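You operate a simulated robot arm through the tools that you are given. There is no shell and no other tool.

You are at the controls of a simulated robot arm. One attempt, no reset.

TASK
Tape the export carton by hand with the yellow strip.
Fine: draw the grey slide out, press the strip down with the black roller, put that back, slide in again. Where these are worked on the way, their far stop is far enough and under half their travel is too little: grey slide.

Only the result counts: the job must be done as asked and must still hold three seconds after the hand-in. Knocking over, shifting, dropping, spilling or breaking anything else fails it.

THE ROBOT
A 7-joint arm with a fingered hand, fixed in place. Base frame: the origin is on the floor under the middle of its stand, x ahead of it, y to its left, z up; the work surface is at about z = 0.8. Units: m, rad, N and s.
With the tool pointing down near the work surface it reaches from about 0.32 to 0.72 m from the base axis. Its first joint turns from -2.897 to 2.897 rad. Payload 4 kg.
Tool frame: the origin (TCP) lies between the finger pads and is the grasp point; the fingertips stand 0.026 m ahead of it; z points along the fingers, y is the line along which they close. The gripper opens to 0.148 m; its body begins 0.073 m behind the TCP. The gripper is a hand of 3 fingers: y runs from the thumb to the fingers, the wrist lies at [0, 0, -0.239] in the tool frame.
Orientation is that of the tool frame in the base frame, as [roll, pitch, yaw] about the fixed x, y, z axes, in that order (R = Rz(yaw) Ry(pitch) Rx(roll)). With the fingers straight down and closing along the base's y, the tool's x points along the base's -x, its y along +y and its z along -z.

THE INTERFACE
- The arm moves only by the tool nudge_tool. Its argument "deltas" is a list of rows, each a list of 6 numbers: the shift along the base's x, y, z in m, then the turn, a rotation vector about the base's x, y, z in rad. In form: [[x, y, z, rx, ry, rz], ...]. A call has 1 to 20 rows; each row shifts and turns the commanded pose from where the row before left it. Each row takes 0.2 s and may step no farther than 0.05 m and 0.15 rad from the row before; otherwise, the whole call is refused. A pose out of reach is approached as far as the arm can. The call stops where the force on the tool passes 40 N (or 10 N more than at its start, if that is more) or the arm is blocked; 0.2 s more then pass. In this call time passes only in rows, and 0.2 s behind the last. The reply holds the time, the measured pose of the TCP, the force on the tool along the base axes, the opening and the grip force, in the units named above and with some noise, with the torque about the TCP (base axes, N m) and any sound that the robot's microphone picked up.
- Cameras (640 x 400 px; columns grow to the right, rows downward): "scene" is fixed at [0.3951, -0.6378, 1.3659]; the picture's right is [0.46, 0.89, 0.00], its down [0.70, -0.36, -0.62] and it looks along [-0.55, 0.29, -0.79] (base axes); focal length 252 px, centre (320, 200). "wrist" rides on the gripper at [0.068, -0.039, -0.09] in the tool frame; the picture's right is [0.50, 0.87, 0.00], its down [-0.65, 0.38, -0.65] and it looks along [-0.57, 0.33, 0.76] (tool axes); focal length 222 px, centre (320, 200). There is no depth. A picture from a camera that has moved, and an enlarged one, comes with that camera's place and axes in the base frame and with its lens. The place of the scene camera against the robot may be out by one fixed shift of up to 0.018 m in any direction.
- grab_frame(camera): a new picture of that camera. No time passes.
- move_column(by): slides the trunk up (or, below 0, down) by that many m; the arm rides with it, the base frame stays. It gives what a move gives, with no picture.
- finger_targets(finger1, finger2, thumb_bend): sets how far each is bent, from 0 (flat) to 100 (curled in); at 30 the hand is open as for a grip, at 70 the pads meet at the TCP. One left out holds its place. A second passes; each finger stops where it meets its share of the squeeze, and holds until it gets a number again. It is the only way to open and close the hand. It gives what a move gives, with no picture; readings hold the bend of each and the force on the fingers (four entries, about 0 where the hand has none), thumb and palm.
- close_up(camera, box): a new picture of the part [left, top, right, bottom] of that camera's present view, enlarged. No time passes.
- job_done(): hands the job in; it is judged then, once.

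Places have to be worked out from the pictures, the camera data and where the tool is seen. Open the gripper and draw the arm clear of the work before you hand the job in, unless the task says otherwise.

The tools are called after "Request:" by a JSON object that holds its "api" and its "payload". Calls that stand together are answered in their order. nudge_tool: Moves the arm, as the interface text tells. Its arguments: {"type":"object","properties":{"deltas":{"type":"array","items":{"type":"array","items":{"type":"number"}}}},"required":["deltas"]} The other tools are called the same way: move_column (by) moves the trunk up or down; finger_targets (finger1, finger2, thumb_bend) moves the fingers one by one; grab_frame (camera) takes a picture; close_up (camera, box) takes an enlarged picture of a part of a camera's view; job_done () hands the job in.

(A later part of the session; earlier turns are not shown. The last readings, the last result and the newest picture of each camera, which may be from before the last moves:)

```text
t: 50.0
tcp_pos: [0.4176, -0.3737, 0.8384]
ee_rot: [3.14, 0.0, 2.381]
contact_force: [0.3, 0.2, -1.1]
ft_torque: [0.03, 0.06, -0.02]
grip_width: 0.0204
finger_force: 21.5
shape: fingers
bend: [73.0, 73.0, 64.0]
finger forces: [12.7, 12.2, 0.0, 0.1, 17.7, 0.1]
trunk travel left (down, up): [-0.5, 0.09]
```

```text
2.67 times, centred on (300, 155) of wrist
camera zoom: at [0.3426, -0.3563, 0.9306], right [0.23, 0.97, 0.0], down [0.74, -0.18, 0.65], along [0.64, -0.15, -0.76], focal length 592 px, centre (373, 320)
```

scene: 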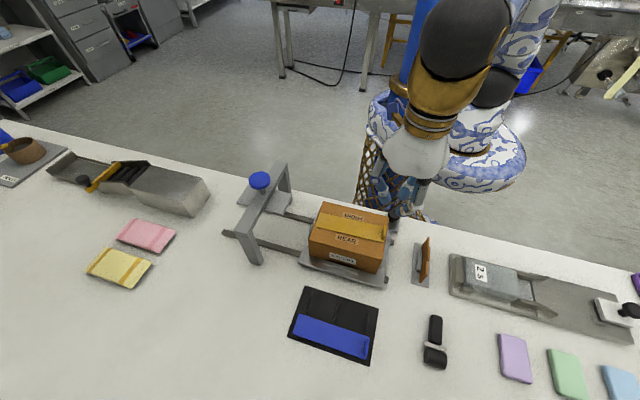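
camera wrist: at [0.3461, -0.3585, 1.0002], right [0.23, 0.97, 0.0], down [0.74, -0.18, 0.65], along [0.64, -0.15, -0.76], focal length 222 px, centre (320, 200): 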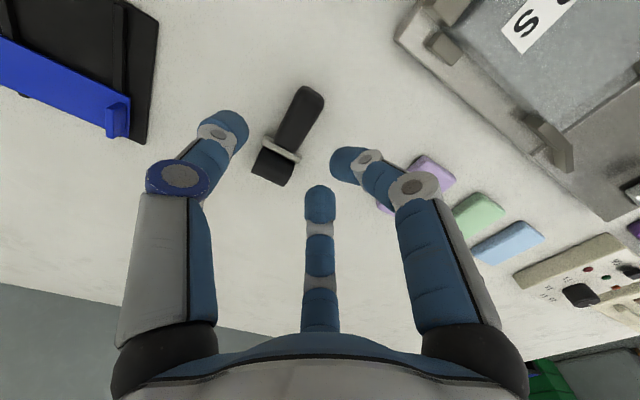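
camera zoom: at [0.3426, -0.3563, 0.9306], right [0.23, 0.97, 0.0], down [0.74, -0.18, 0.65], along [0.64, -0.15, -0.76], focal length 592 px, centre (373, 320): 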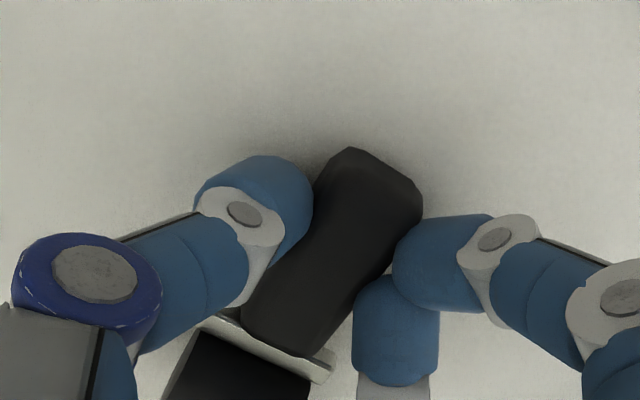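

Grip is now about 18–21 N on the handle. I lift 3 cm and check that the roller stays level in the hand.

Request:
{"api": "nudge_tool", "payload": {"deltas": [[0, 0, 0.005, 0, 0, 0], [0, 0, 0.015, 0, 0, 0], [0, 0, 0.02, 0, 0, 0]]}}

Request:
{"api": "close_up", "payload": {"camera": "wrist", "box": [180, 80, 420, 230]}}

Request:
{"api": "close_up", "payload": {"camera": "scene", "box": [380, 260, 500, 380]}}

```text
t: 50.8
tcp_pos: [0.4184, -0.374, 0.8793]
ee_rot: [3.141, 0.0, 2.38]
contact_force: [0.0, 0.4, -1.7]
ft_torque: [0.01, 0.03, 0.0]
grip_width: 0.0204
finger_force: 21.2
shape: fingers
bend: [73.0, 73.0, 63.0]
finger forces: [12.7, 11.9, 0.0, 0.0, 17.6, 0.0]
trunk travel left (down, up): [-0.5, 0.09]
```

```text
2.67 times, centred on (300, 155) of wrist
camera zoom: at [0.3421, -0.3566, 0.9707], right [0.23, 0.97, 0.0], down [0.74, -0.18, 0.65], along [0.64, -0.15, -0.76], focal length 592 px, centre (373, 320)
```

zoom: 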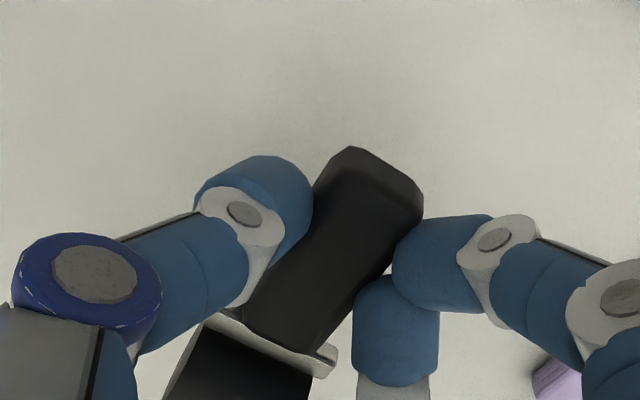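

```text
3.33 times, centred on (440, 320) of scene
camera zoom: at [0.3951, -0.6378, 1.3659], right [0.46, 0.89, 0.0], down [0.7, -0.36, -0.62], along [-0.55, 0.29, -0.79], focal length 839 px, centre (-80, -200)
```

zoom: 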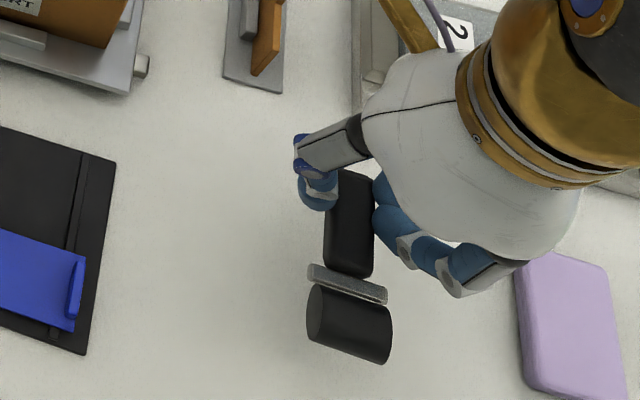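

The roller is level and firm in the hand. I lift it, carry it over the carton while turning -90° so the handle lies along the strip toward the tab end, staying high.

Request:
{"api": "nudge_tool", "payload": {"deltas": [[0, 0, 0.04, 0, 0, 0], [0, 0, 0.04, 0, 0, 0], [0, 0, 0.04, 0, 0, 0], [0, 0, 0.04, 0, 0, 0], [-0.0192, -0.0055, 0, 0, 0, -0.1437], [-0.0192, -0.0055, 0, 0, 0, -0.1437], [-0.0192, -0.0055, 0, 0, 0, -0.1437], [-0.0192, -0.0055, 0, 0, 0, -0.1437], [-0.0192, -0.0055, 0, 0, 0, -0.1437], [-0.0192, -0.0055, 0, 0, 0, -0.1437], [-0.0192, -0.0055, 0, 0, 0, -0.1437], [-0.0192, -0.0055, 0, 0, 0, -0.1437], [-0.0192, -0.0055, 0, 0, 0, -0.1437], [-0.0192, -0.0055, 0, 0, 0, -0.1437], [-0.0192, -0.0055, 0, 0, 0, -0.1437]]}}

Request:
{"api": "grab_frame", "payload": {"camera": "scene"}}

Request:
{"api": "grab_frame", "payload": {"camera": "wrist"}}

```text
t: 54.0
tcp_pos: [0.2075, -0.4359, 1.0405]
ee_rot: [-3.141, 0.0, 0.797]
contact_force: [0.6, 0.7, -0.5]
ft_torque: [0.04, -0.03, -0.01]
grip_width: 0.0204
finger_force: 21.2
shape: fingers
bend: [73.0, 73.0, 64.0]
finger forces: [12.9, 12.0, 0.0, 0.1, 17.6, 0.0]
trunk travel left (down, up): [-0.5, 0.09]
```

```text
taken
```

scene: 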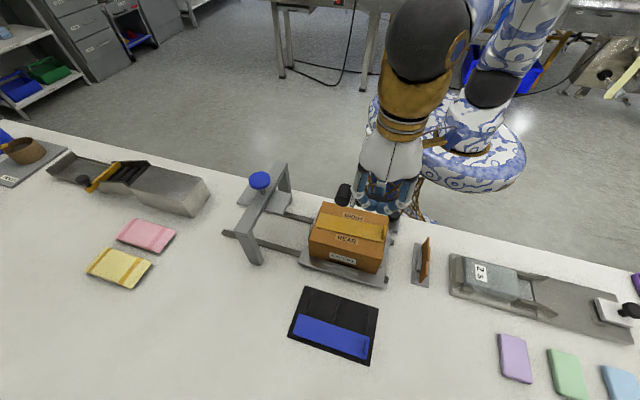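

```text
taken
camera wrist: at [0.2264, -0.3607, 1.1305], right [0.97, -0.25, 0.0], down [-0.19, -0.73, 0.65], along [-0.16, -0.63, -0.76], focal length 222 px, centre (320, 200)
```

wrist: 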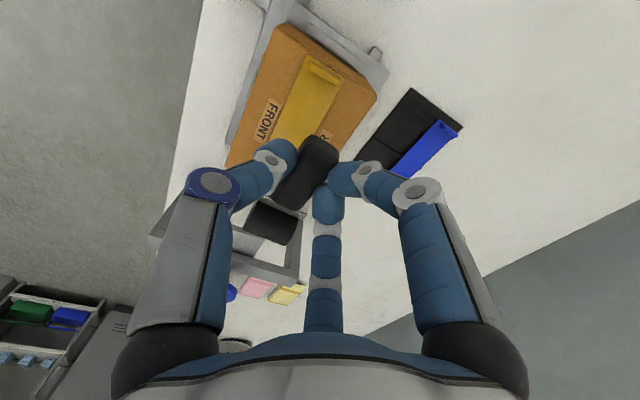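

Rotation went fine. I zoom into the wrist view to measure the strip on the carton relative to the roller.

Request:
{"api": "close_up", "payload": {"camera": "wrist", "box": [200, 10, 420, 147]}}

Request:
{"api": "close_up", "payload": {"camera": "wrist", "box": [220, 100, 420, 225]}}

```text
2.91 times, centred on (310, 78) of wrist
camera zoom: at [0.2264, -0.3607, 1.1305], right [0.97, -0.25, 0.0], down [-0.19, -0.73, 0.65], along [-0.16, -0.63, -0.76], focal length 646 px, centre (349, 554)
```

zoom: 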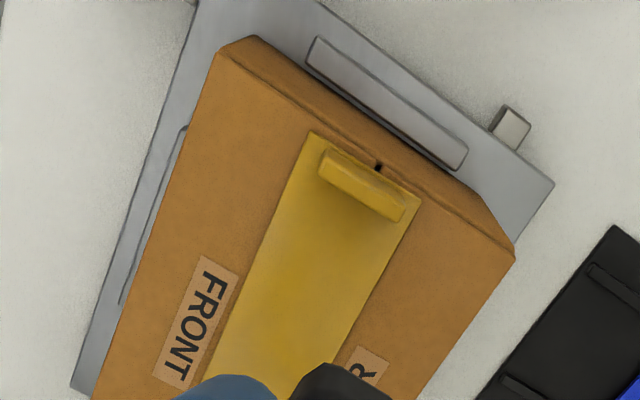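

```text
3.20 times, centred on (320, 162) of wrist
camera zoom: at [0.2264, -0.3607, 1.1305], right [0.97, -0.25, 0.0], down [-0.19, -0.73, 0.65], along [-0.16, -0.63, -0.76], focal length 711 px, centre (320, 320)
```

zoom: 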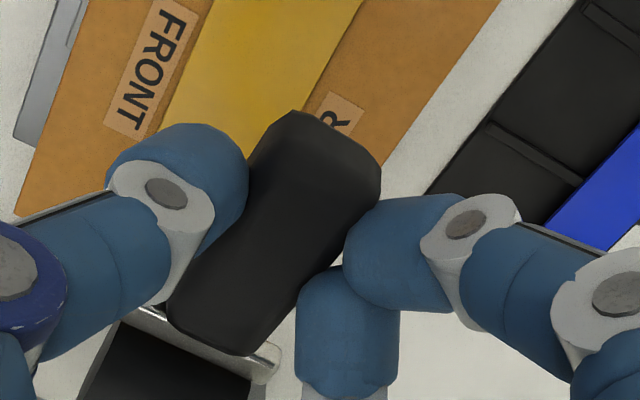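

I check the roller's own place with an enlarged scene view.

Request:
{"api": "close_up", "payload": {"camera": "scene", "box": [310, 150, 430, 225]}}

Request:
{"api": "close_up", "payload": {"camera": "wrist", "box": [220, 180, 340, 255]}}

```text
5.33 times, centred on (370, 188) of scene
camera zoom: at [0.3951, -0.6378, 1.3659], right [0.46, 0.89, 0.0], down [0.7, -0.36, -0.62], along [-0.55, 0.29, -0.79], focal length 1343 px, centre (53, 267)
```

zoom: 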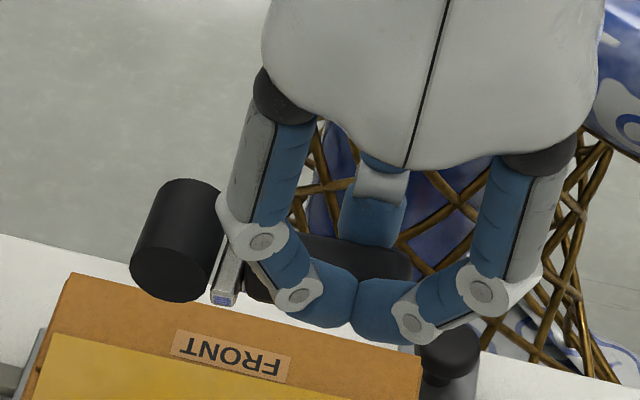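

```text
5.33 times, centred on (280, 218) of wrist
camera zoom: at [0.2264, -0.3607, 1.1305], right [0.97, -0.25, 0.0], down [-0.19, -0.73, 0.65], along [-0.16, -0.63, -0.76], focal length 1185 px, centre (533, 107)
```

zoom: 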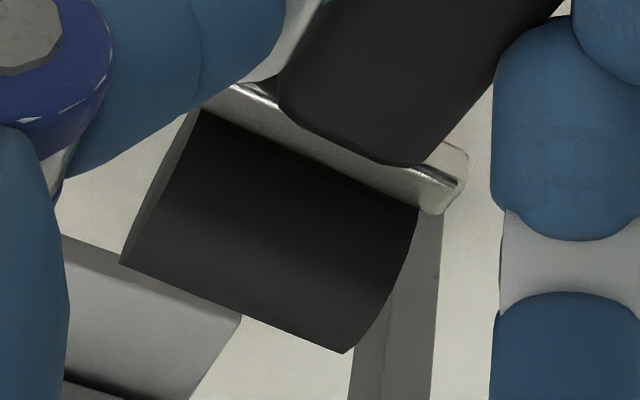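

Triangulating, the drum sits about 62 mm behind the TCP along the strip and about 7 mm to the rear side. I tilt the hand 0.5 rad so the drum is the lowest point and move it above the far end of the strip.

Request:
{"api": "nudge_tool", "payload": {"deltas": [[0, 0, 0, 0.0909, -0.0859, 0], [0, 0, 0, 0.0909, -0.0859, 0], [0, 0, 0, 0.0909, -0.0859, 0], [0, 0, 0, 0.0909, -0.0859, 0], [-0.02, -0.0167, 0, 0, 0, 0], [-0.0199, -0.0167, -0.02, 0, 0, 0]]}}

Request:
{"api": "grab_frame", "payload": {"camera": "scene"}}

Request:
{"api": "close_up", "payload": {"camera": "scene", "box": [270, 140, 430, 240]}}

Request:
{"api": "grab_frame", "payload": {"camera": "wrist"}}

```text
t: 55.4
tcp_pos: [0.1654, -0.4687, 1.0189]
ee_rot: [-3.136, -0.501, 0.801]
contact_force: [0.2, -0.6, -1.8]
ft_torque: [0.01, -0.04, -0.01]
grip_width: 0.0204
finger_force: 21.4
shape: fingers
bend: [73.0, 73.0, 64.0]
finger forces: [13.0, 12.2, 0.0, 0.0, 17.5, 0.0]
trunk travel left (down, up): [-0.5, 0.09]
```

```text
taken
```

scene: 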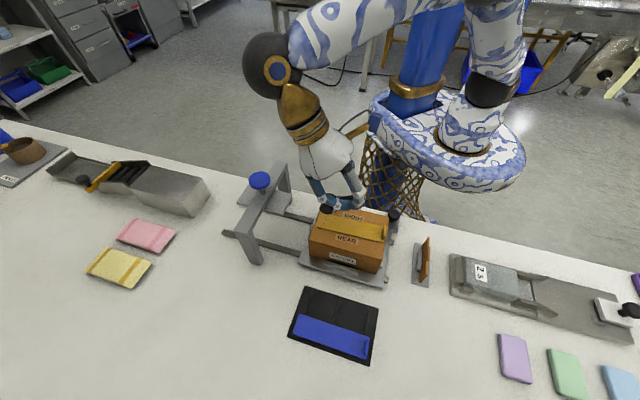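

```text
4.00 times, centred on (350, 190) of scene
camera zoom: at [0.3951, -0.6378, 1.3659], right [0.46, 0.89, 0.0], down [0.7, -0.36, -0.62], along [-0.55, 0.29, -0.79], focal length 1007 px, centre (200, 240)
```

zoom: 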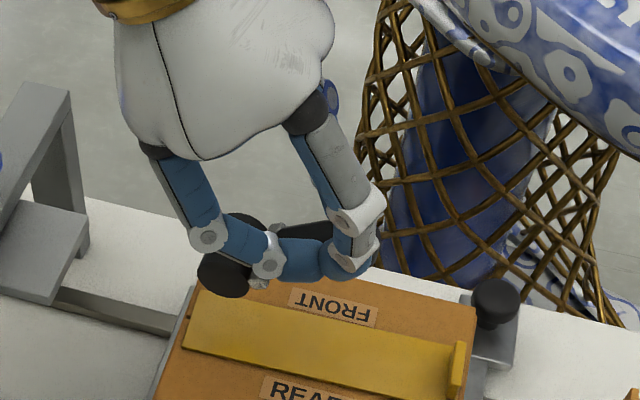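

```text
taken
camera wrist: at [0.1501, -0.4317, 1.1316], right [0.93, -0.29, 0.24], down [-0.34, -0.9, 0.26], along [0.14, -0.32, -0.94], focal length 222 px, centre (320, 200)
```

wrist: 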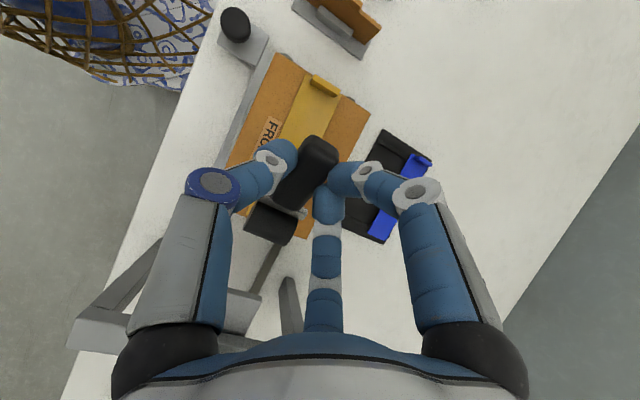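

The drum is now the lowest point, about 5 cm above the strip near its far end and about 3–4 mm off centre. I correct that and lower.

Request:
{"api": "nudge_tool", "payload": {"deltas": [[0.0022, -0.0021, -0.02, 0, 0, 0], [0, 0, -0.015, 0, 0, 0]]}}

Request:
{"api": "close_up", "payload": {"camera": "scene", "box": [270, 160, 430, 260]}}

Request:
{"api": "close_up", "payload": {"camera": "wrist", "box": [200, 40, 400, 265]}}

```text
t: 56.0
tcp_pos: [0.1706, -0.47, 0.9827]
ee_rot: [-3.134, -0.501, 0.798]
contact_force: [0.0, 0.0, -1.6]
ft_torque: [0.0, -0.02, -0.02]
grip_width: 0.0204
finger_force: 21.5
shape: fingers
bend: [73.0, 73.0, 64.0]
finger forces: [13.1, 12.3, 0.0, 0.0, 17.6, 0.0]
trunk travel left (down, up): [-0.5, 0.09]
```

```text
4.00 times, centred on (350, 210) of scene
camera zoom: at [0.3951, -0.6378, 1.3659], right [0.46, 0.89, 0.0], down [0.7, -0.36, -0.62], along [-0.55, 0.29, -0.79], focal length 1007 px, centre (200, 160)
```

zoom: 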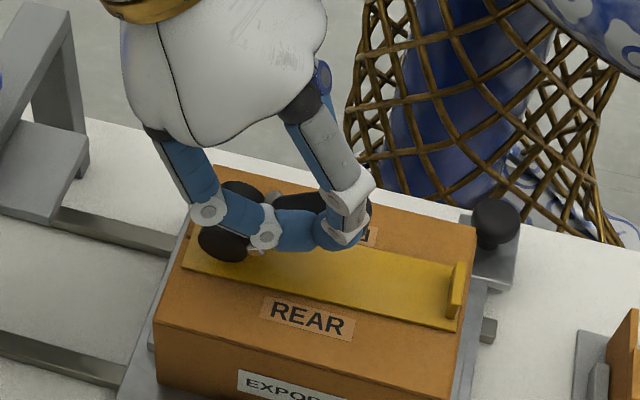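

```text
1.78 times, centred on (300, 152) of wrist
camera zoom: at [0.1535, -0.4332, 1.0953], right [0.93, -0.29, 0.23], down [-0.34, -0.9, 0.26], along [0.14, -0.32, -0.94], focal length 395 px, centre (356, 284)
```

zoom: 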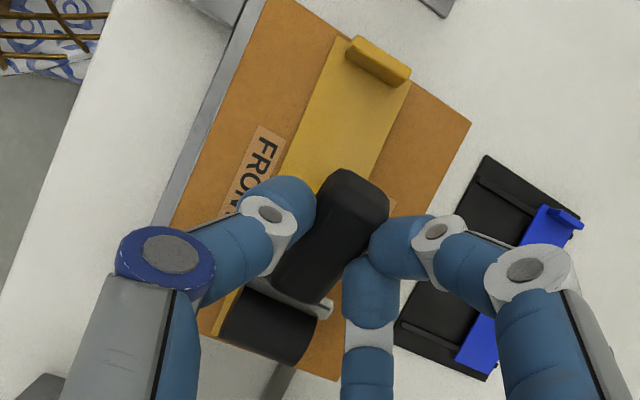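

The drum is over the strip with lateral error near zero. I lower in small steps until it presses.

Request:
{"api": "nudge_tool", "payload": {"deltas": [[0, 0, -0.005, 0, 0, 0], [0, 0, -0.004, 0, 0, 0]]}}

Request:
{"api": "nudge_tool", "payload": {"deltas": [[0, 0, -0.003, 0, 0, 0]]}}

Request:
{"api": "close_up", "payload": {"camera": "scene", "box": [270, 160, 430, 260]}}

```text
t: 56.6
tcp_pos: [0.1704, -0.4706, 0.9756]
ee_rot: [-3.134, -0.5, 0.799]
contact_force: [-0.4, -0.3, -1.0]
ft_torque: [0.0, -0.02, -0.02]
grip_width: 0.0202
finger_force: 21.4
shape: fingers
bend: [73.0, 73.0, 64.0]
finger forces: [13.1, 12.1, 0.1, 0.0, 17.6, 0.0]
trunk travel left (down, up): [-0.5, 0.09]
```

```text
t: 57.0
tcp_pos: [0.1686, -0.4701, 0.9716]
ee_rot: [-3.134, -0.501, 0.8]
contact_force: [0.6, -0.5, -0.7]
ft_torque: [-0.01, -0.01, 0.03]
grip_width: 0.0204
finger_force: 21.5
shape: fingers
bend: [73.0, 73.0, 64.0]
finger forces: [13.0, 12.3, 0.0, 0.0, 17.6, 0.0]
trunk travel left (down, up): [-0.5, 0.09]
```

```text
4.00 times, centred on (350, 210) of scene
camera zoom: at [0.3951, -0.6378, 1.3659], right [0.46, 0.89, 0.0], down [0.7, -0.36, -0.62], along [-0.55, 0.29, -0.79], focal length 1007 px, centre (200, 160)
```

zoom: 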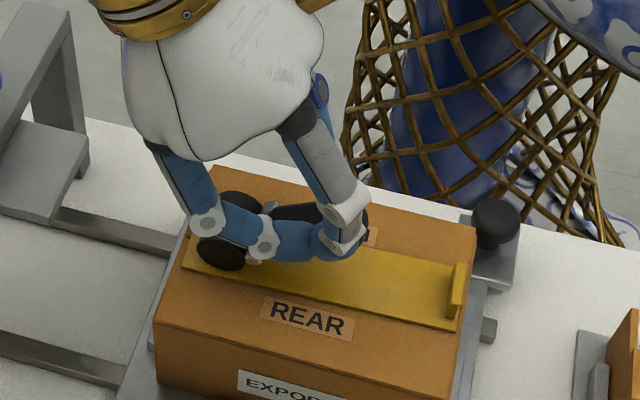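

Not touching yet at 0.9716; the drum is a few mm above. I go down 2 mm at a time.

Request:
{"api": "nudge_tool", "payload": {"deltas": [[0, 0, -0.002, 0, 0, 0]]}}

Request:
{"api": "nudge_tool", "payload": {"deltas": [[0, 0, -0.002, 0, 0, 0]]}}

Request:
{"api": "nudge_tool", "payload": {"deltas": [[0, 0, -0.0015, 0, 0, 0]]}}

```text
t: 57.4
tcp_pos: [0.1687, -0.4704, 0.9716]
ee_rot: [-3.134, -0.501, 0.799]
contact_force: [0.1, 0.4, -1.4]
ft_torque: [0.02, 0.0, 0.04]
grip_width: 0.0198
finger_force: 21.5
shape: fingers
bend: [73.0, 73.0, 64.0]
finger forces: [12.9, 12.6, 0.0, 0.0, 17.7, 0.1]
trunk travel left (down, up): [-0.5, 0.09]
```

```text
t: 57.8
tcp_pos: [0.1685, -0.4705, 0.9685]
ee_rot: [-3.134, -0.501, 0.799]
contact_force: [0.2, 0.4, 0.3]
ft_torque: [-0.01, 0.03, 0.0]
grip_width: 0.0204
finger_force: 21.8
shape: fingers
bend: [73.0, 73.0, 64.0]
finger forces: [12.7, 12.9, 0.0, 0.1, 17.8, 0.0]
trunk travel left (down, up): [-0.5, 0.09]
```

```text
t: 58.2
tcp_pos: [0.1686, -0.4708, 0.9663]
ee_rot: [-3.134, -0.501, 0.8]
contact_force: [0.7, 1.0, 0.5]
ft_torque: [0.0, 0.02, 0.0]
grip_width: 0.0204
finger_force: 21.5
shape: fingers
bend: [73.0, 73.0, 64.0]
finger forces: [12.6, 13.1, 0.2, 0.0, 17.8, 0.1]
trunk travel left (down, up): [-0.5, 0.09]
```

The reading moved from about -1.4 N to +0.5 N, so the drum is just touching. I press a bit more.

Request:
{"api": "nudge_tool", "payload": {"deltas": [[0, 0, -0.0015, 0, 0, 0]]}}

Request:
{"api": "nudge_tool", "payload": {"deltas": [[0, 0, -0.002, 0, 0, 0]]}}

Request:
{"api": "close_up", "payload": {"camera": "scene", "box": [270, 160, 430, 260]}}

Request:
{"api": "close_up", "payload": {"camera": "wrist", "box": [200, 40, 400, 265]}}

```text
t: 58.6
tcp_pos: [0.169, -0.4699, 0.9645]
ee_rot: [-3.135, -0.501, 0.801]
contact_force: [-0.3, 1.5, 1.1]
ft_torque: [-0.02, 0.05, -0.01]
grip_width: 0.0203
finger_force: 22.7
shape: fingers
bend: [73.0, 73.0, 64.0]
finger forces: [12.5, 13.4, 0.0, 0.1, 17.7, 0.0]
trunk travel left (down, up): [-0.5, 0.09]
```

```text
t: 59.0
tcp_pos: [0.1687, -0.4711, 0.9633]
ee_rot: [-3.135, -0.5, 0.799]
contact_force: [0.5, -0.1, 1.7]
ft_torque: [0.0, 0.04, 0.0]
grip_width: 0.0206
finger_force: 22.1
shape: fingers
bend: [73.0, 73.0, 64.0]
finger forces: [12.3, 13.6, 0.0, 0.0, 17.9, 0.1]
trunk travel left (down, up): [-0.5, 0.09]
```

```text
4.00 times, centred on (350, 210) of scene
camera zoom: at [0.3951, -0.6378, 1.3659], right [0.46, 0.89, 0.0], down [0.7, -0.36, -0.62], along [-0.55, 0.29, -0.79], focal length 1007 px, centre (200, 160)
```

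zoom: 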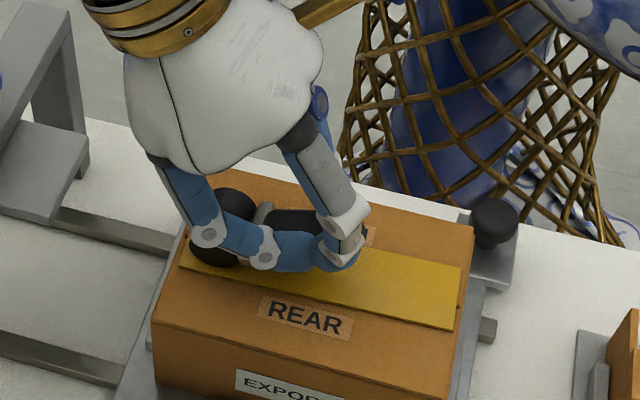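

```text
1.78 times, centred on (300, 152) of wrist
camera zoom: at [0.1529, -0.4325, 1.0758], right [0.93, -0.29, 0.23], down [-0.34, -0.9, 0.26], along [0.14, -0.32, -0.94], focal length 395 px, centre (356, 284)
```

zoom: 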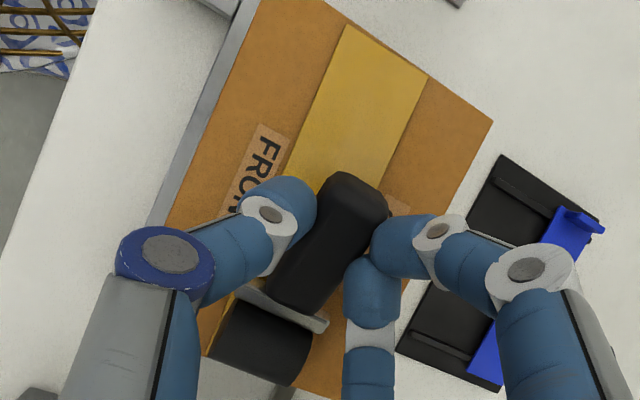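

The tab has folded flat under the roller's pressure, so the strip has taken hold. I now roll along the strip toward the other end with this light pressure.

Request:
{"api": "nudge_tool", "payload": {"deltas": [[0.0055, 0.0058, 0, 0, 0, 0], [0.0055, 0.0058, 0, 0, 0, 0], [0.0055, 0.0058, 0, 0, 0, 0], [0.0055, 0.0058, 0, 0, 0, 0], [0.0055, 0.0058, 0, 0, 0, 0]]}}

Request:
{"api": "close_up", "payload": {"camera": "scene", "box": [270, 160, 430, 260]}}

```text
t: 60.2
tcp_pos: [0.1958, -0.4411, 0.9627]
ee_rot: [-3.136, -0.502, 0.798]
contact_force: [-0.1, 0.1, 0.7]
ft_torque: [-0.01, 0.09, 0.01]
grip_width: 0.0204
finger_force: 21.6
shape: fingers
bend: [73.0, 73.0, 64.0]
finger forces: [12.0, 13.6, 0.1, 0.0, 17.8, 0.0]
trunk travel left (down, up): [-0.5, 0.09]
```

```text
4.00 times, centred on (350, 210) of scene
camera zoom: at [0.3951, -0.6378, 1.3659], right [0.46, 0.89, 0.0], down [0.7, -0.36, -0.62], along [-0.55, 0.29, -0.79], focal length 1007 px, centre (200, 160)
```

zoom: 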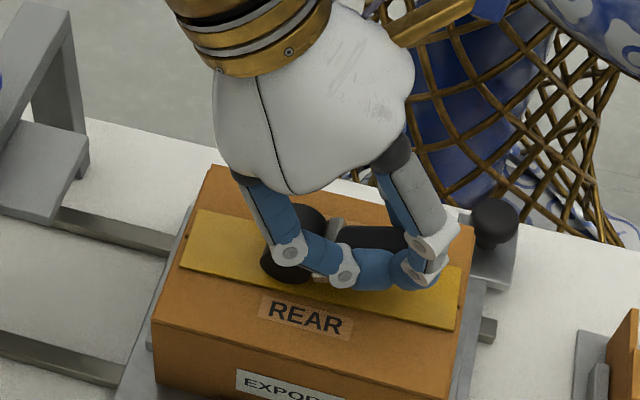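

The strip stays put while the roller moves. I add a touch more pressure and continue to the tab end.

Request:
{"api": "nudge_tool", "payload": {"deltas": [[0.003, 0.0032, -0.0015, 0, 0, 0], [0.0055, 0.0058, -0.001, 0, 0, 0], [0.0055, 0.0058, 0, 0, 0, 0], [0.0055, 0.0058, 0, 0, 0, 0]]}}

Request:
{"api": "nudge_tool", "payload": {"deltas": [[0.0055, 0.0058, -0.0005, 0, 0, 0], [0.0055, 0.0058, 0, 0, 0, 0], [0.0055, 0.0058, 0, 0, 0, 0], [0.0055, 0.0058, 0, 0, 0, 0]]}}

Request:
{"api": "close_up", "payload": {"camera": "scene", "box": [270, 160, 430, 260]}}

```text
t: 61.2
tcp_pos: [0.2155, -0.4204, 0.9613]
ee_rot: [-3.135, -0.501, 0.801]
contact_force: [-0.6, -0.3, 1.4]
ft_torque: [-0.11, 0.03, -0.01]
grip_width: 0.0204
finger_force: 21.7
shape: fingers
bend: [73.0, 74.0, 64.0]
finger forces: [11.9, 13.9, 0.0, 0.0, 17.9, 0.0]
trunk travel left (down, up): [-0.5, 0.09]
```

```text
t: 62.2
tcp_pos: [0.2391, -0.3978, 0.9609]
ee_rot: [-3.136, -0.5, 0.798]
contact_force: [-1.2, -0.5, 0.6]
ft_torque: [-0.06, 0.1, 0.0]
grip_width: 0.0205
finger_force: 22.2
shape: fingers
bend: [73.0, 74.0, 64.0]
finger forces: [11.8, 14.0, 0.0, 0.0, 17.9, 0.1]
trunk travel left (down, up): [-0.5, 0.09]
```

```text
4.00 times, centred on (350, 210) of scene
camera zoom: at [0.3951, -0.6378, 1.3659], right [0.46, 0.89, 0.0], down [0.7, -0.36, -0.62], along [-0.55, 0.29, -0.79], focal length 1007 px, centre (200, 160)
```

zoom: 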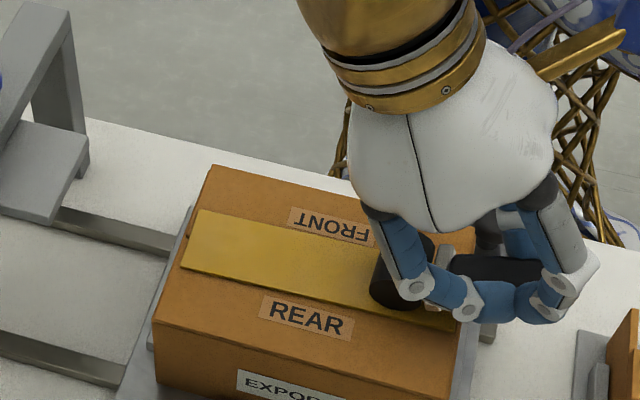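

The drum has crossed to near the tab end. I finish the last centimetre, then roll back with slightly more pressure.

Request:
{"api": "nudge_tool", "payload": {"deltas": [[0.0045, 0.0047, 0, 0, 0, 0], [0.004, 0.0042, 0, 0, 0, 0]]}}

Request:
{"api": "nudge_tool", "payload": {"deltas": [[-0.003, -0.0032, -0.002, 0, 0, 0], [-0.0055, -0.0058, -0.001, 0, 0, 0], [-0.0055, -0.0058, 0, 0, 0, 0], [-0.0055, -0.0058, 0, 0, 0, 0], [-0.0055, -0.0058, 0, 0, 0, 0]]}}

Request:
{"api": "close_up", "payload": {"camera": "scene", "box": [270, 160, 430, 260]}}

```text
t: 62.8
tcp_pos: [0.2467, -0.3878, 0.9613]
ee_rot: [-3.135, -0.502, 0.8]
contact_force: [0.1, -0.6, -0.6]
ft_torque: [-0.04, 0.08, 0.02]
grip_width: 0.0203
finger_force: 22.3
shape: fingers
bend: [73.0, 74.0, 64.0]
finger forces: [11.8, 14.1, 0.0, 0.0, 17.8, 0.0]
trunk travel left (down, up): [-0.5, 0.09]
```

```text
t: 64.0
tcp_pos: [0.2223, -0.4154, 0.9574]
ee_rot: [-3.135, -0.501, 0.799]
contact_force: [-0.5, 0.5, 1.4]
ft_torque: [-0.02, 0.09, -0.03]
grip_width: 0.0204
finger_force: 21.6
shape: fingers
bend: [73.0, 74.0, 64.0]
finger forces: [11.9, 14.1, 0.1, 0.0, 17.8, 0.0]
trunk travel left (down, up): [-0.5, 0.09]
```

```text
4.00 times, centred on (350, 210) of scene
camera zoom: at [0.3951, -0.6378, 1.3659], right [0.46, 0.89, 0.0], down [0.7, -0.36, -0.62], along [-0.55, 0.29, -0.79], focal length 1007 px, centre (200, 160)
```

zoom: 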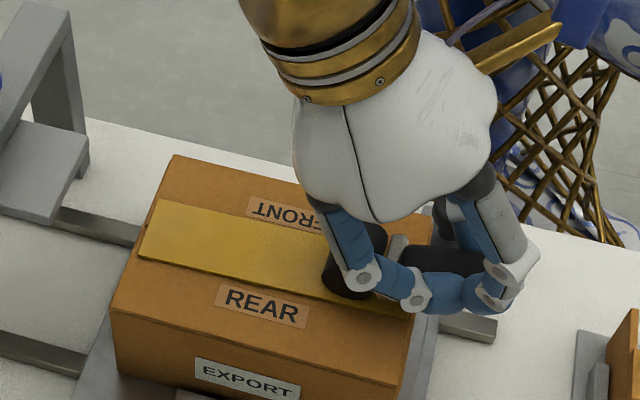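

The backward roll dragged the free slide in by about 2.5 cm, so I stop rolling there and lift off; the forward pass already covered the full strip.

Request:
{"api": "nudge_tool", "payload": {"deltas": [[0, 0, 0.01, 0, 0, 0], [0, 0, 0.03, 0, 0, 0], [0, 0, 0.04, 0, 0, 0]]}}

Request:
{"api": "grab_frame", "payload": {"camera": "scene"}}

Request:
{"api": "close_up", "payload": {"camera": "scene", "box": [250, 170, 410, 270]}}

Request:
{"api": "grab_frame", "payload": {"camera": "wrist"}}

```text
t: 64.8
tcp_pos: [0.2214, -0.4148, 1.0366]
ee_rot: [-3.136, -0.5, 0.8]
contact_force: [-0.5, 0.8, -1.1]
ft_torque: [0.02, -0.04, 0.0]
grip_width: 0.02
finger_force: 21.1
shape: fingers
bend: [73.0, 73.0, 64.0]
finger forces: [13.2, 12.4, 0.0, 0.0, 17.4, 0.0]
trunk travel left (down, up): [-0.5, 0.09]
```

```text
taken
```

scene: 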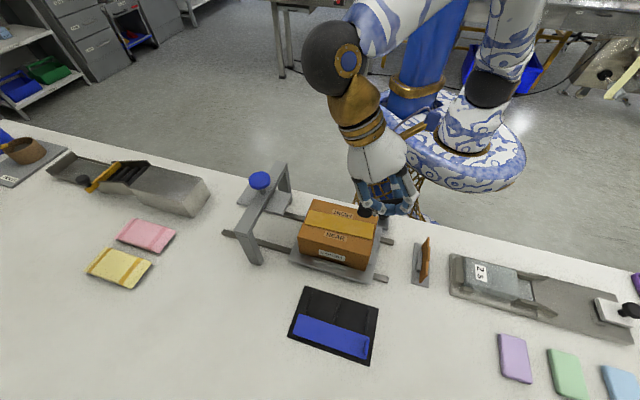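

```text
4.00 times, centred on (330, 220) of scene
camera zoom: at [0.3951, -0.6378, 1.3659], right [0.46, 0.89, 0.0], down [0.7, -0.36, -0.62], along [-0.55, 0.29, -0.79], focal length 1007 px, centre (280, 120)
```

zoom: 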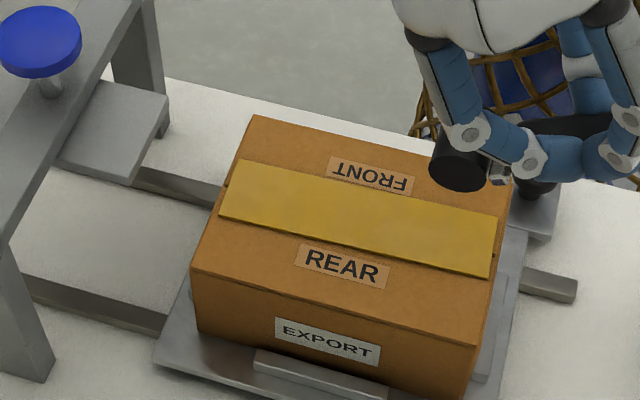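

```text
taken
camera wrist: at [0.205, -0.3772, 1.1499], right [0.93, -0.29, 0.23], down [-0.34, -0.9, 0.26], along [0.14, -0.32, -0.94], focal length 222 px, centre (320, 200)
```

wrist: 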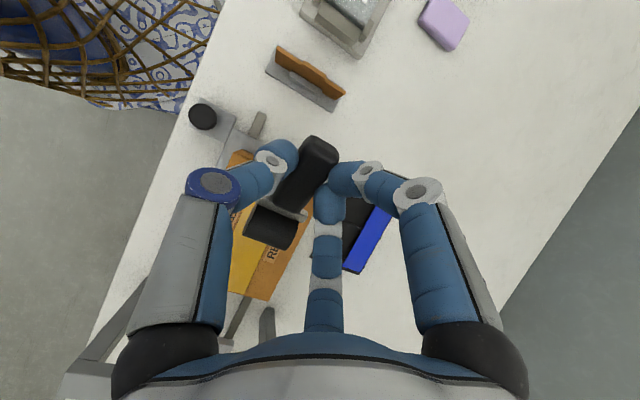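

The strip lies flat along the whole seam. Now I level the hand, turn it back and carry the roller to its place.

Request:
{"api": "nudge_tool", "payload": {"deltas": [[0, 0, 0.01, -0.0909, 0.0859, 0], [0, 0, 0, -0.0909, 0.0859, 0], [0, 0, 0, -0.0909, 0.0859, 0], [0, 0, 0, -0.0909, 0.0859, 0], [0.0174, 0.0031, 0, 0, 0, 0.1437], [0.0174, 0.0031, 0, 0, 0, 0.1437], [0.0174, 0.0031, 0, 0, 0, 0.1437], [0.0174, 0.0031, 0, 0, 0, 0.1437], [0.0174, 0.0031, 0, 0, 0, 0.1437], [0.0174, 0.0031, 0, 0, 0, 0.1437], [0.0174, 0.0031, 0, 0, 0, 0.1437], [0.0174, 0.0031, 0, 0, 0, 0.1437], [0.0174, 0.0031, 0, 0, 0, 0.1437], [0.0174, 0.0031, 0, 0, 0, 0.1437], [0.0176, 0.0033, 0, 0, 0, 0.1437]]}}

Request:
{"api": "grab_frame", "payload": {"camera": "scene"}}

Request:
{"api": "close_up", "payload": {"camera": "wrist", "box": [180, 80, 420, 230]}}

```text
t: 68.0
tcp_pos: [0.4149, -0.3821, 1.0467]
ee_rot: [3.141, 0.001, 2.383]
contact_force: [0.1, -0.8, -1.3]
ft_torque: [0.02, -0.01, 0.0]
grip_width: 0.0199
finger_force: 21.0
shape: fingers
bend: [73.0, 73.0, 64.0]
finger forces: [13.4, 11.9, 0.0, 0.0, 17.4, 0.0]
trunk travel left (down, up): [-0.5, 0.09]
```

```text
taken
```

scene: 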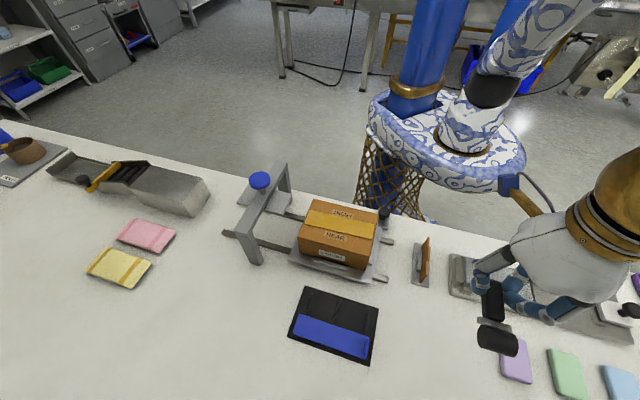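

```text
2.67 times, centred on (300, 155) of wrist
camera zoom: at [0.3378, -0.3634, 1.1374], right [0.23, 0.97, 0.0], down [0.74, -0.18, 0.65], along [0.64, -0.15, -0.76], focal length 592 px, centre (373, 320)
```

zoom: 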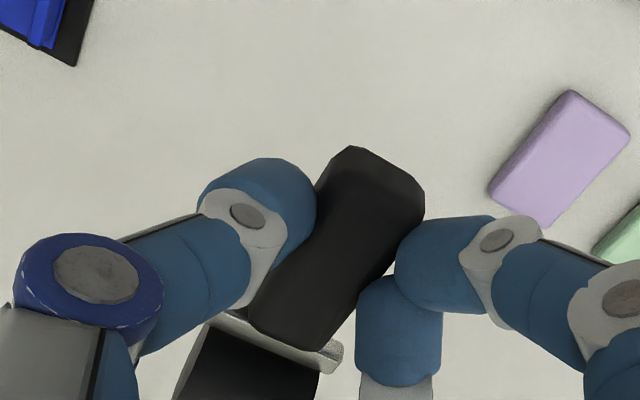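

The roller sits in the grip as before and is above its original spot. I lower it in steps toward the table.

Request:
{"api": "nudge_tool", "payload": {"deltas": [[-0.001, 0.001, -0.04, 0, 0, 0], [0, 0, -0.04, 0, 0, 0], [0, 0, -0.04, 0, 0, 0], [0, 0, -0.04, 0, 0, 0], [0, 0, -0.03, 0, 0, 0]]}}

Request:
{"api": "nudge_tool", "payload": {"deltas": [[0, 0, -0.006, 0, 0, 0], [0, 0, -0.004, 0, 0, 0]]}}

Request:
{"api": "close_up", "payload": {"camera": "scene", "box": [380, 260, 500, 380]}}

```text
t: 69.2
tcp_pos: [0.4119, -0.3787, 0.8567]
ee_rot: [-3.141, -0.002, 2.382]
contact_force: [0.4, -0.1, -1.0]
ft_torque: [-0.01, 0.03, 0.01]
grip_width: 0.0202
finger_force: 21.1
shape: fingers
bend: [73.0, 73.0, 64.0]
finger forces: [13.2, 11.6, 0.0, 0.1, 17.3, 0.0]
trunk travel left (down, up): [-0.5, 0.09]
```

```text
t: 69.8
tcp_pos: [0.4119, -0.3796, 0.8472]
ee_rot: [-3.141, 0.0, 2.38]
contact_force: [0.2, -0.2, -1.1]
ft_torque: [0.01, 0.01, 0.01]
grip_width: 0.0199
finger_force: 21.2
shape: fingers
bend: [73.0, 73.0, 64.0]
finger forces: [13.3, 11.7, 0.1, 0.1, 17.2, 0.1]
trunk travel left (down, up): [-0.5, 0.09]
```

```text
3.33 times, centred on (440, 320) of scene
camera zoom: at [0.3951, -0.6378, 1.3659], right [0.46, 0.89, 0.0], down [0.7, -0.36, -0.62], along [-0.55, 0.29, -0.79], focal length 839 px, centre (-80, -200)
```

zoom: 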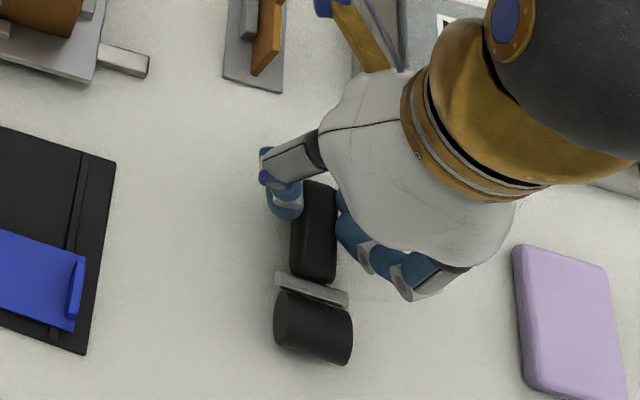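

About 8 mm above the table, and compared with the original picture it would land roughly 7–8 mm too far in +x. I shift back and lower to contact.

Request:
{"api": "nudge_tool", "payload": {"deltas": [[-0.007, 0, 0, 0, 0, 0], [0, 0, -0.003, 0, 0, 0], [0, 0, -0.002, 0, 0, 0]]}}

Request:
{"api": "nudge_tool", "payload": {"deltas": [[0, 0, -0.002, 0, 0, 0]]}}

Request:
{"api": "nudge_tool", "payload": {"deltas": [[0, 0, -0.0015, 0, 0, 0]]}}

Request:
{"api": "close_up", "payload": {"camera": "scene", "box": [380, 260, 500, 380]}}

```text
t: 70.6
tcp_pos: [0.4054, -0.3792, 0.842]
ee_rot: [3.141, 0.0, 2.381]
contact_force: [-0.1, -0.7, -1.7]
ft_torque: [0.03, 0.0, -0.01]
grip_width: 0.0204
finger_force: 21.2
shape: fingers
bend: [73.0, 73.0, 64.0]
finger forces: [12.7, 12.0, 0.0, 0.0, 17.3, 0.0]
trunk travel left (down, up): [-0.5, 0.09]
```

```text
t: 71.0
tcp_pos: [0.4045, -0.3807, 0.8396]
ee_rot: [-3.14, 0.003, 2.382]
contact_force: [1.2, 0.4, 0.1]
ft_torque: [-0.03, -0.07, 0.0]
grip_width: 0.0198
finger_force: 20.8
shape: fingers
bend: [73.0, 73.0, 64.0]
finger forces: [12.2, 12.7, 0.0, 0.0, 17.3, 0.1]
trunk travel left (down, up): [-0.5, 0.09]
```

```text
t: 71.4
tcp_pos: [0.4057, -0.3788, 0.8376]
ee_rot: [-3.141, 0.0, 2.38]
contact_force: [-0.4, 0.4, 1.6]
ft_torque: [-0.01, 0.0, 0.0]
grip_width: 0.0203
finger_force: 21.8
shape: fingers
bend: [73.0, 73.0, 64.0]
finger forces: [12.4, 13.4, 0.1, 0.0, 17.7, 0.0]
trunk travel left (down, up): [-0.5, 0.09]
```

```text
3.33 times, centred on (440, 320) of scene
camera zoom: at [0.3951, -0.6378, 1.3659], right [0.46, 0.89, 0.0], down [0.7, -0.36, -0.62], along [-0.55, 0.29, -0.79], focal length 839 px, centre (-80, -200)
```

zoom: 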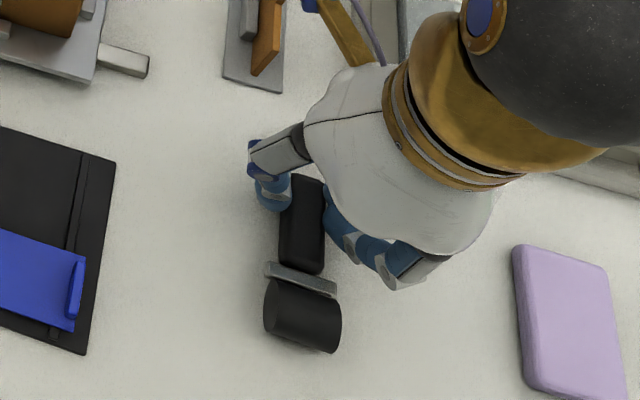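

Contact is made, but compared with the original picture it now lies about 6–7 mm short. I lift 2 mm, shift back (+6.5, -1.5 mm), and set down.

Request:
{"api": "nudge_tool", "payload": {"deltas": [[0, 0, 0.003, 0, 0, 0], [0.0065, -0.0015, 0, 0, 0, 0], [0, 0, -0.002, 0, 0, 0], [0, 0, -0.0015, 0, 0, 0]]}}

Request:
{"api": "close_up", "payload": {"camera": "scene", "box": [380, 260, 500, 380]}}

Request:
{"api": "close_up", "payload": {"camera": "wrist", "box": [180, 80, 420, 230]}}

```text
t: 72.4
tcp_pos: [0.4132, -0.3813, 0.8396]
ee_rot: [3.142, 0.001, 2.381]
contact_force: [-0.3, 0.7, 4.3]
ft_torque: [-0.03, 0.01, 0.03]
grip_width: 0.02
finger_force: 22.6
shape: fingers
bend: [73.0, 73.0, 64.0]
finger forces: [13.5, 14.4, 0.1, 0.1, 18.1, 0.0]
trunk travel left (down, up): [-0.5, 0.09]
```

```text
3.33 times, centred on (440, 320) of scene
camera zoom: at [0.3951, -0.6378, 1.3659], right [0.46, 0.89, 0.0], down [0.7, -0.36, -0.62], along [-0.55, 0.29, -0.79], focal length 839 px, centre (-80, -200)
```

zoom: 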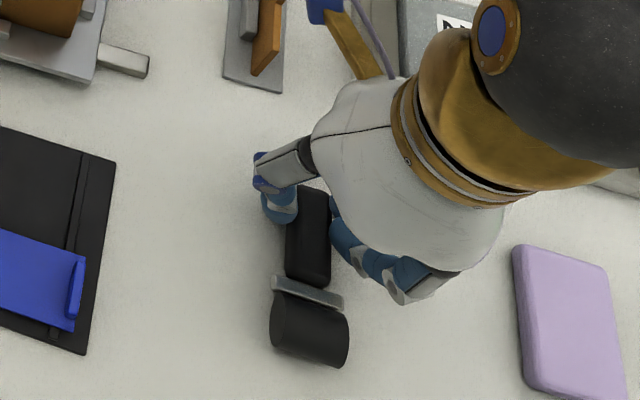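

```text
2.67 times, centred on (300, 155) of wrist
camera zoom: at [0.3365, -0.3631, 0.9295], right [0.23, 0.97, 0.0], down [0.74, -0.18, 0.65], along [0.64, -0.15, -0.76], focal length 592 px, centre (373, 320)
```

zoom: 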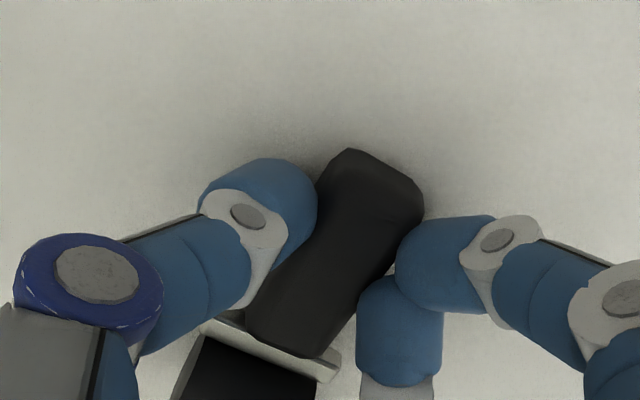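

The roller is within about 2 mm of its original spot and resting on the table. I release by opening the thumb.

Request:
{"api": "finger_targets", "payload": {"finger1": 70, "finger2": 70, "thumb_bend": 52}}

Request:
{"api": "close_up", "payload": {"camera": "wrist", "box": [180, 80, 420, 230]}}

Request:
{"api": "close_up", "payload": {"camera": "scene", "box": [380, 260, 500, 380]}}

```text
t: 73.4
tcp_pos: [0.4121, -0.3795, 0.8383]
ee_rot: [3.142, 0.001, 2.379]
contact_force: [-0.5, 0.1, -0.6]
ft_torque: [-0.02, 0.01, -0.02]
grip_width: 0.031
finger_force: 0.0
shape: fingers
bend: [70.0, 70.0, 52.0]
finger forces: [0.0, 0.0, 0.0, 0.1, 0.0, 0.0]
trunk travel left (down, up): [-0.5, 0.09]
```

```text
2.67 times, centred on (300, 155) of wrist
camera zoom: at [0.3365, -0.3631, 0.9291], right [0.23, 0.97, 0.0], down [0.74, -0.18, 0.65], along [0.64, -0.15, -0.76], focal length 592 px, centre (373, 320)
```

zoom: 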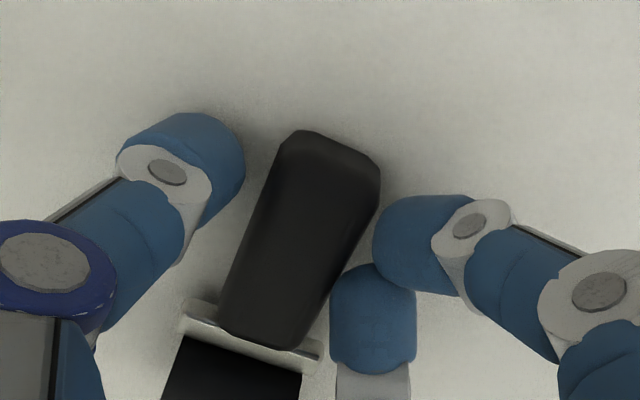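

```text
3.33 times, centred on (440, 320) of scene
camera zoom: at [0.3951, -0.6378, 1.3659], right [0.46, 0.89, 0.0], down [0.7, -0.36, -0.62], along [-0.55, 0.29, -0.79], focal length 839 px, centre (-80, -200)
```

zoom: 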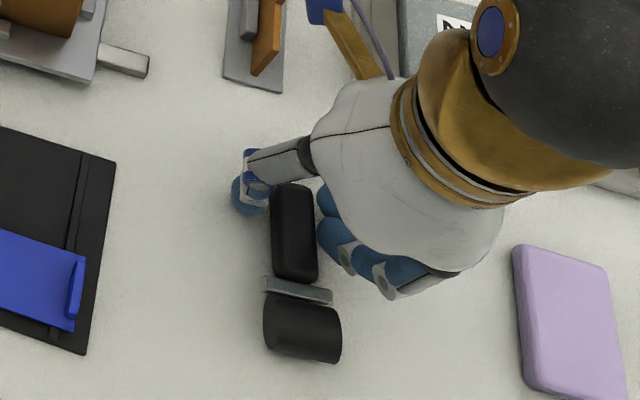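

Released; the roller lies at its original place within a few millimetres. I rise straight up.

Request:
{"api": "nudge_tool", "payload": {"deltas": [[0.001, 0.001, 0.003, 0, 0, 0], [0, 0, 0.015, 0, 0, 0], [0, 0, 0.03, 0, 0, 0], [0, 0, 0.05, 0, 0, 0], [0, 0, 0.05, 0, 0, 0]]}}

Request:
{"api": "grab_frame", "payload": {"camera": "scene"}}

Request:
{"api": "grab_frame", "payload": {"camera": "wrist"}}

```text
t: 74.6
tcp_pos: [0.4104, -0.3794, 0.9866]
ee_rot: [3.142, -0.001, 2.38]
contact_force: [0.2, -0.5, -0.3]
ft_torque: [0.0, 0.01, -0.03]
grip_width: 0.0311
finger_force: 0.2
shape: fingers
bend: [70.0, 70.0, 52.0]
finger forces: [0.0, 0.1, 0.0, 0.0, 0.0, 0.1]
trunk travel left (down, up): [-0.5, 0.09]
```

```text
taken
```

scene: 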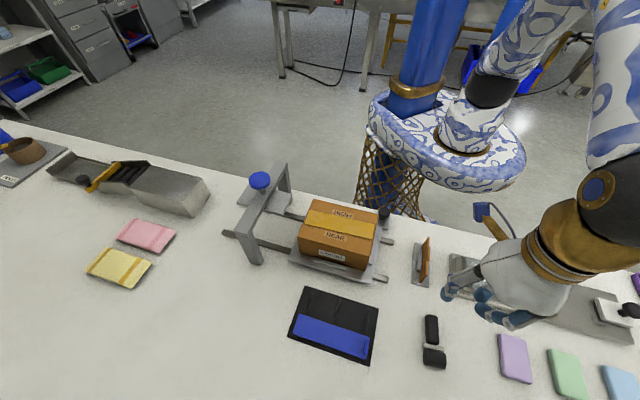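

```text
taken
camera wrist: at [0.3346, -0.3616, 1.077], right [0.23, 0.97, 0.0], down [0.74, -0.18, 0.65], along [0.64, -0.15, -0.76], focal length 222 px, centre (320, 200)
```

wrist: 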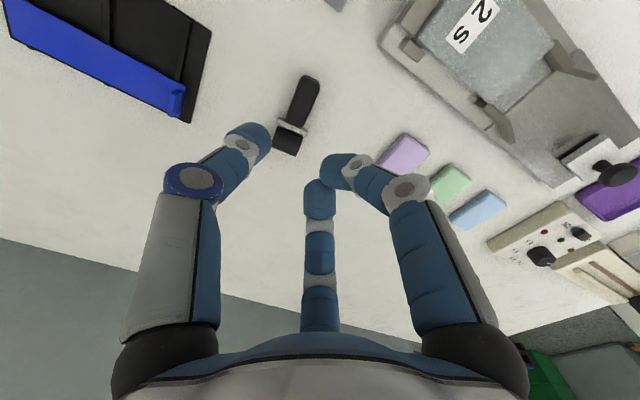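

Roller is back in place. Now to the slide knob, now at about (0.147, -0.332): I raise, set the fingers to the earlier pre-grasp and move above it.

Request:
{"api": "finger_targets", "payload": {"finger1": 48, "finger2": 48, "thumb_bend": 48}}

Request:
{"api": "nudge_tool", "payload": {"deltas": [[0, 0, 0.04, 0, 0, -0.026], [-0.044, 0.008, 0, 0, 0, 0], [-0.044, 0.008, 0, 0, 0, 0], [-0.044, 0.008, 0, 0, 0, 0], [-0.044, 0.008, 0, 0, 0, 0], [-0.044, 0.008, 0, 0, 0, 0], [-0.044, 0.008, 0, 0, 0, 0]]}}

Request:
{"api": "grab_frame", "payload": {"camera": "wrist"}}

Request:
{"api": "close_up", "payload": {"camera": "wrist", "box": [220, 30, 420, 155]}}

```text
t: 75.6
tcp_pos: [0.4097, -0.3783, 0.9849]
ee_rot: [3.141, 0.0, 2.379]
contact_force: [-0.1, -0.5, 0.0]
ft_torque: [0.01, 0.01, -0.03]
grip_width: 0.0684
finger_force: 0.1
shape: fingers
bend: [48.0, 48.0, 48.0]
finger forces: [0.1, 0.0, 0.0, 0.0, 0.0, 0.1]
trunk travel left (down, up): [-0.5, 0.09]
```

```text
t: 77.2
tcp_pos: [0.1488, -0.3304, 1.0284]
ee_rot: [-3.141, -0.001, 2.355]
contact_force: [0.2, -0.1, -0.3]
ft_torque: [0.0, 0.02, 0.0]
grip_width: 0.0685
finger_force: 0.0
shape: fingers
bend: [48.0, 48.0, 48.0]
finger forces: [0.1, 0.0, 0.1, 0.0, 0.0, 0.0]
trunk travel left (down, up): [-0.5, 0.09]
```

```text
taken
camera wrist: at [0.0729, -0.3108, 1.1192], right [0.26, 0.97, 0.0], down [0.73, -0.2, 0.65], along [0.63, -0.17, -0.76], focal length 222 px, centre (320, 200)
```

wrist: 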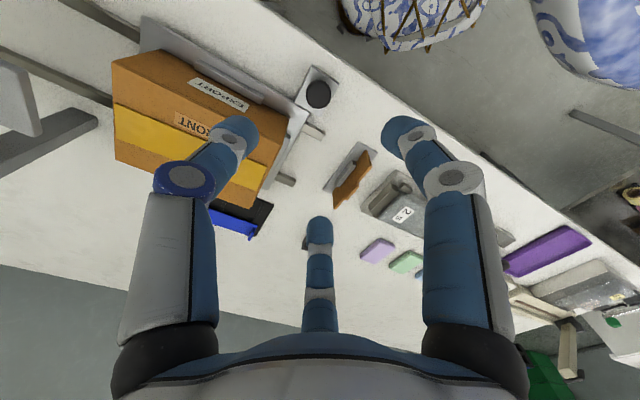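

```text
3.20 times, centred on (320, 92) of wrist
camera zoom: at [0.0729, -0.3108, 1.1192], right [0.26, 0.97, 0.0], down [0.73, -0.2, 0.65], along [0.63, -0.17, -0.76], focal length 711 px, centre (320, 544)
```

zoom: 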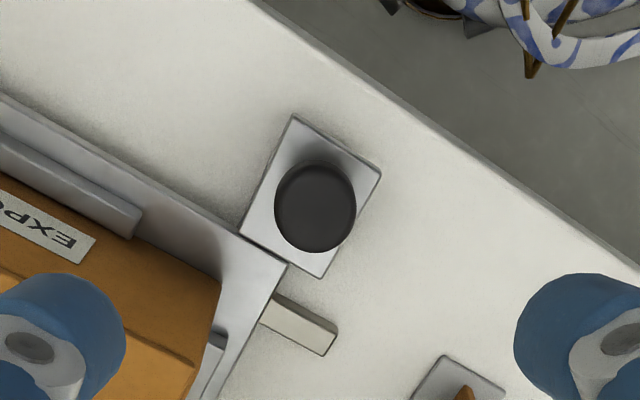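

The knob is at (0.146, -0.332), and the carton is still seated in the tray as at the start. I centre and go down around the knob.

Request:
{"api": "nudge_tool", "payload": {"deltas": [[-0.002, -0.001, -0.04, 0, 0, 0], [0, 0, -0.04, 0, 0, 0], [0, 0, -0.04, 0, 0, 0], [0, 0, -0.03, 0, 0, 0], [0, 0, -0.024, 0, 0, 0]]}}

Request:
{"api": "grab_frame", "payload": {"camera": "wrist"}}

```text
t: 78.4
tcp_pos: [0.146, -0.3328, 0.8518]
ee_rot: [-3.141, -0.001, 2.354]
contact_force: [0.3, 1.0, 0.3]
ft_torque: [0.02, 0.01, -0.01]
grip_width: 0.0685
finger_force: 0.0
shape: fingers
bend: [48.0, 48.0, 48.0]
finger forces: [0.0, 0.0, 0.1, 0.0, 0.1, 0.1]
trunk travel left (down, up): [-0.5, 0.09]
```

```text
taken
camera wrist: at [0.0715, -0.3137, 0.9428], right [0.26, 0.97, 0.0], down [0.73, -0.2, 0.65], along [0.63, -0.17, -0.76], focal length 222 px, centre (320, 200)
```

wrist: 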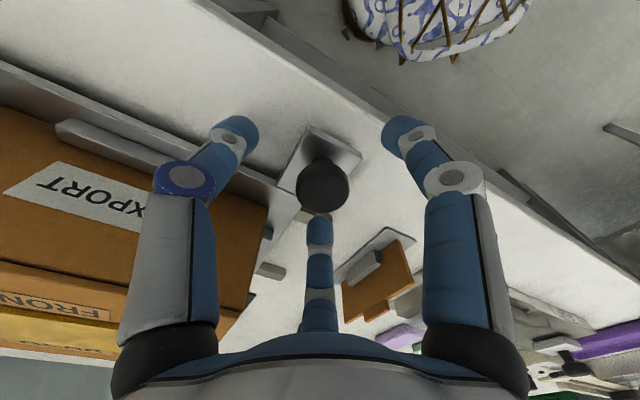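

The knob is centred between the fingers. I close on it.

Request:
{"api": "finger_targets", "payload": {"finger1": 68, "finger2": 68, "thumb_bend": 68}}

```text
t: 79.4
tcp_pos: [0.1461, -0.3333, 0.8521]
ee_rot: [3.141, -0.001, 2.355]
contact_force: [3.9, -4.9, 0.2]
ft_torque: [-0.18, -0.41, -0.08]
grip_width: 0.0178
finger_force: 9.9
shape: fingers
bend: [64.0, 57.0, 64.0]
finger forces: [3.4, 11.5, 0.0, 0.1, 5.8, 0.1]
trunk travel left (down, up): [-0.5, 0.09]
```

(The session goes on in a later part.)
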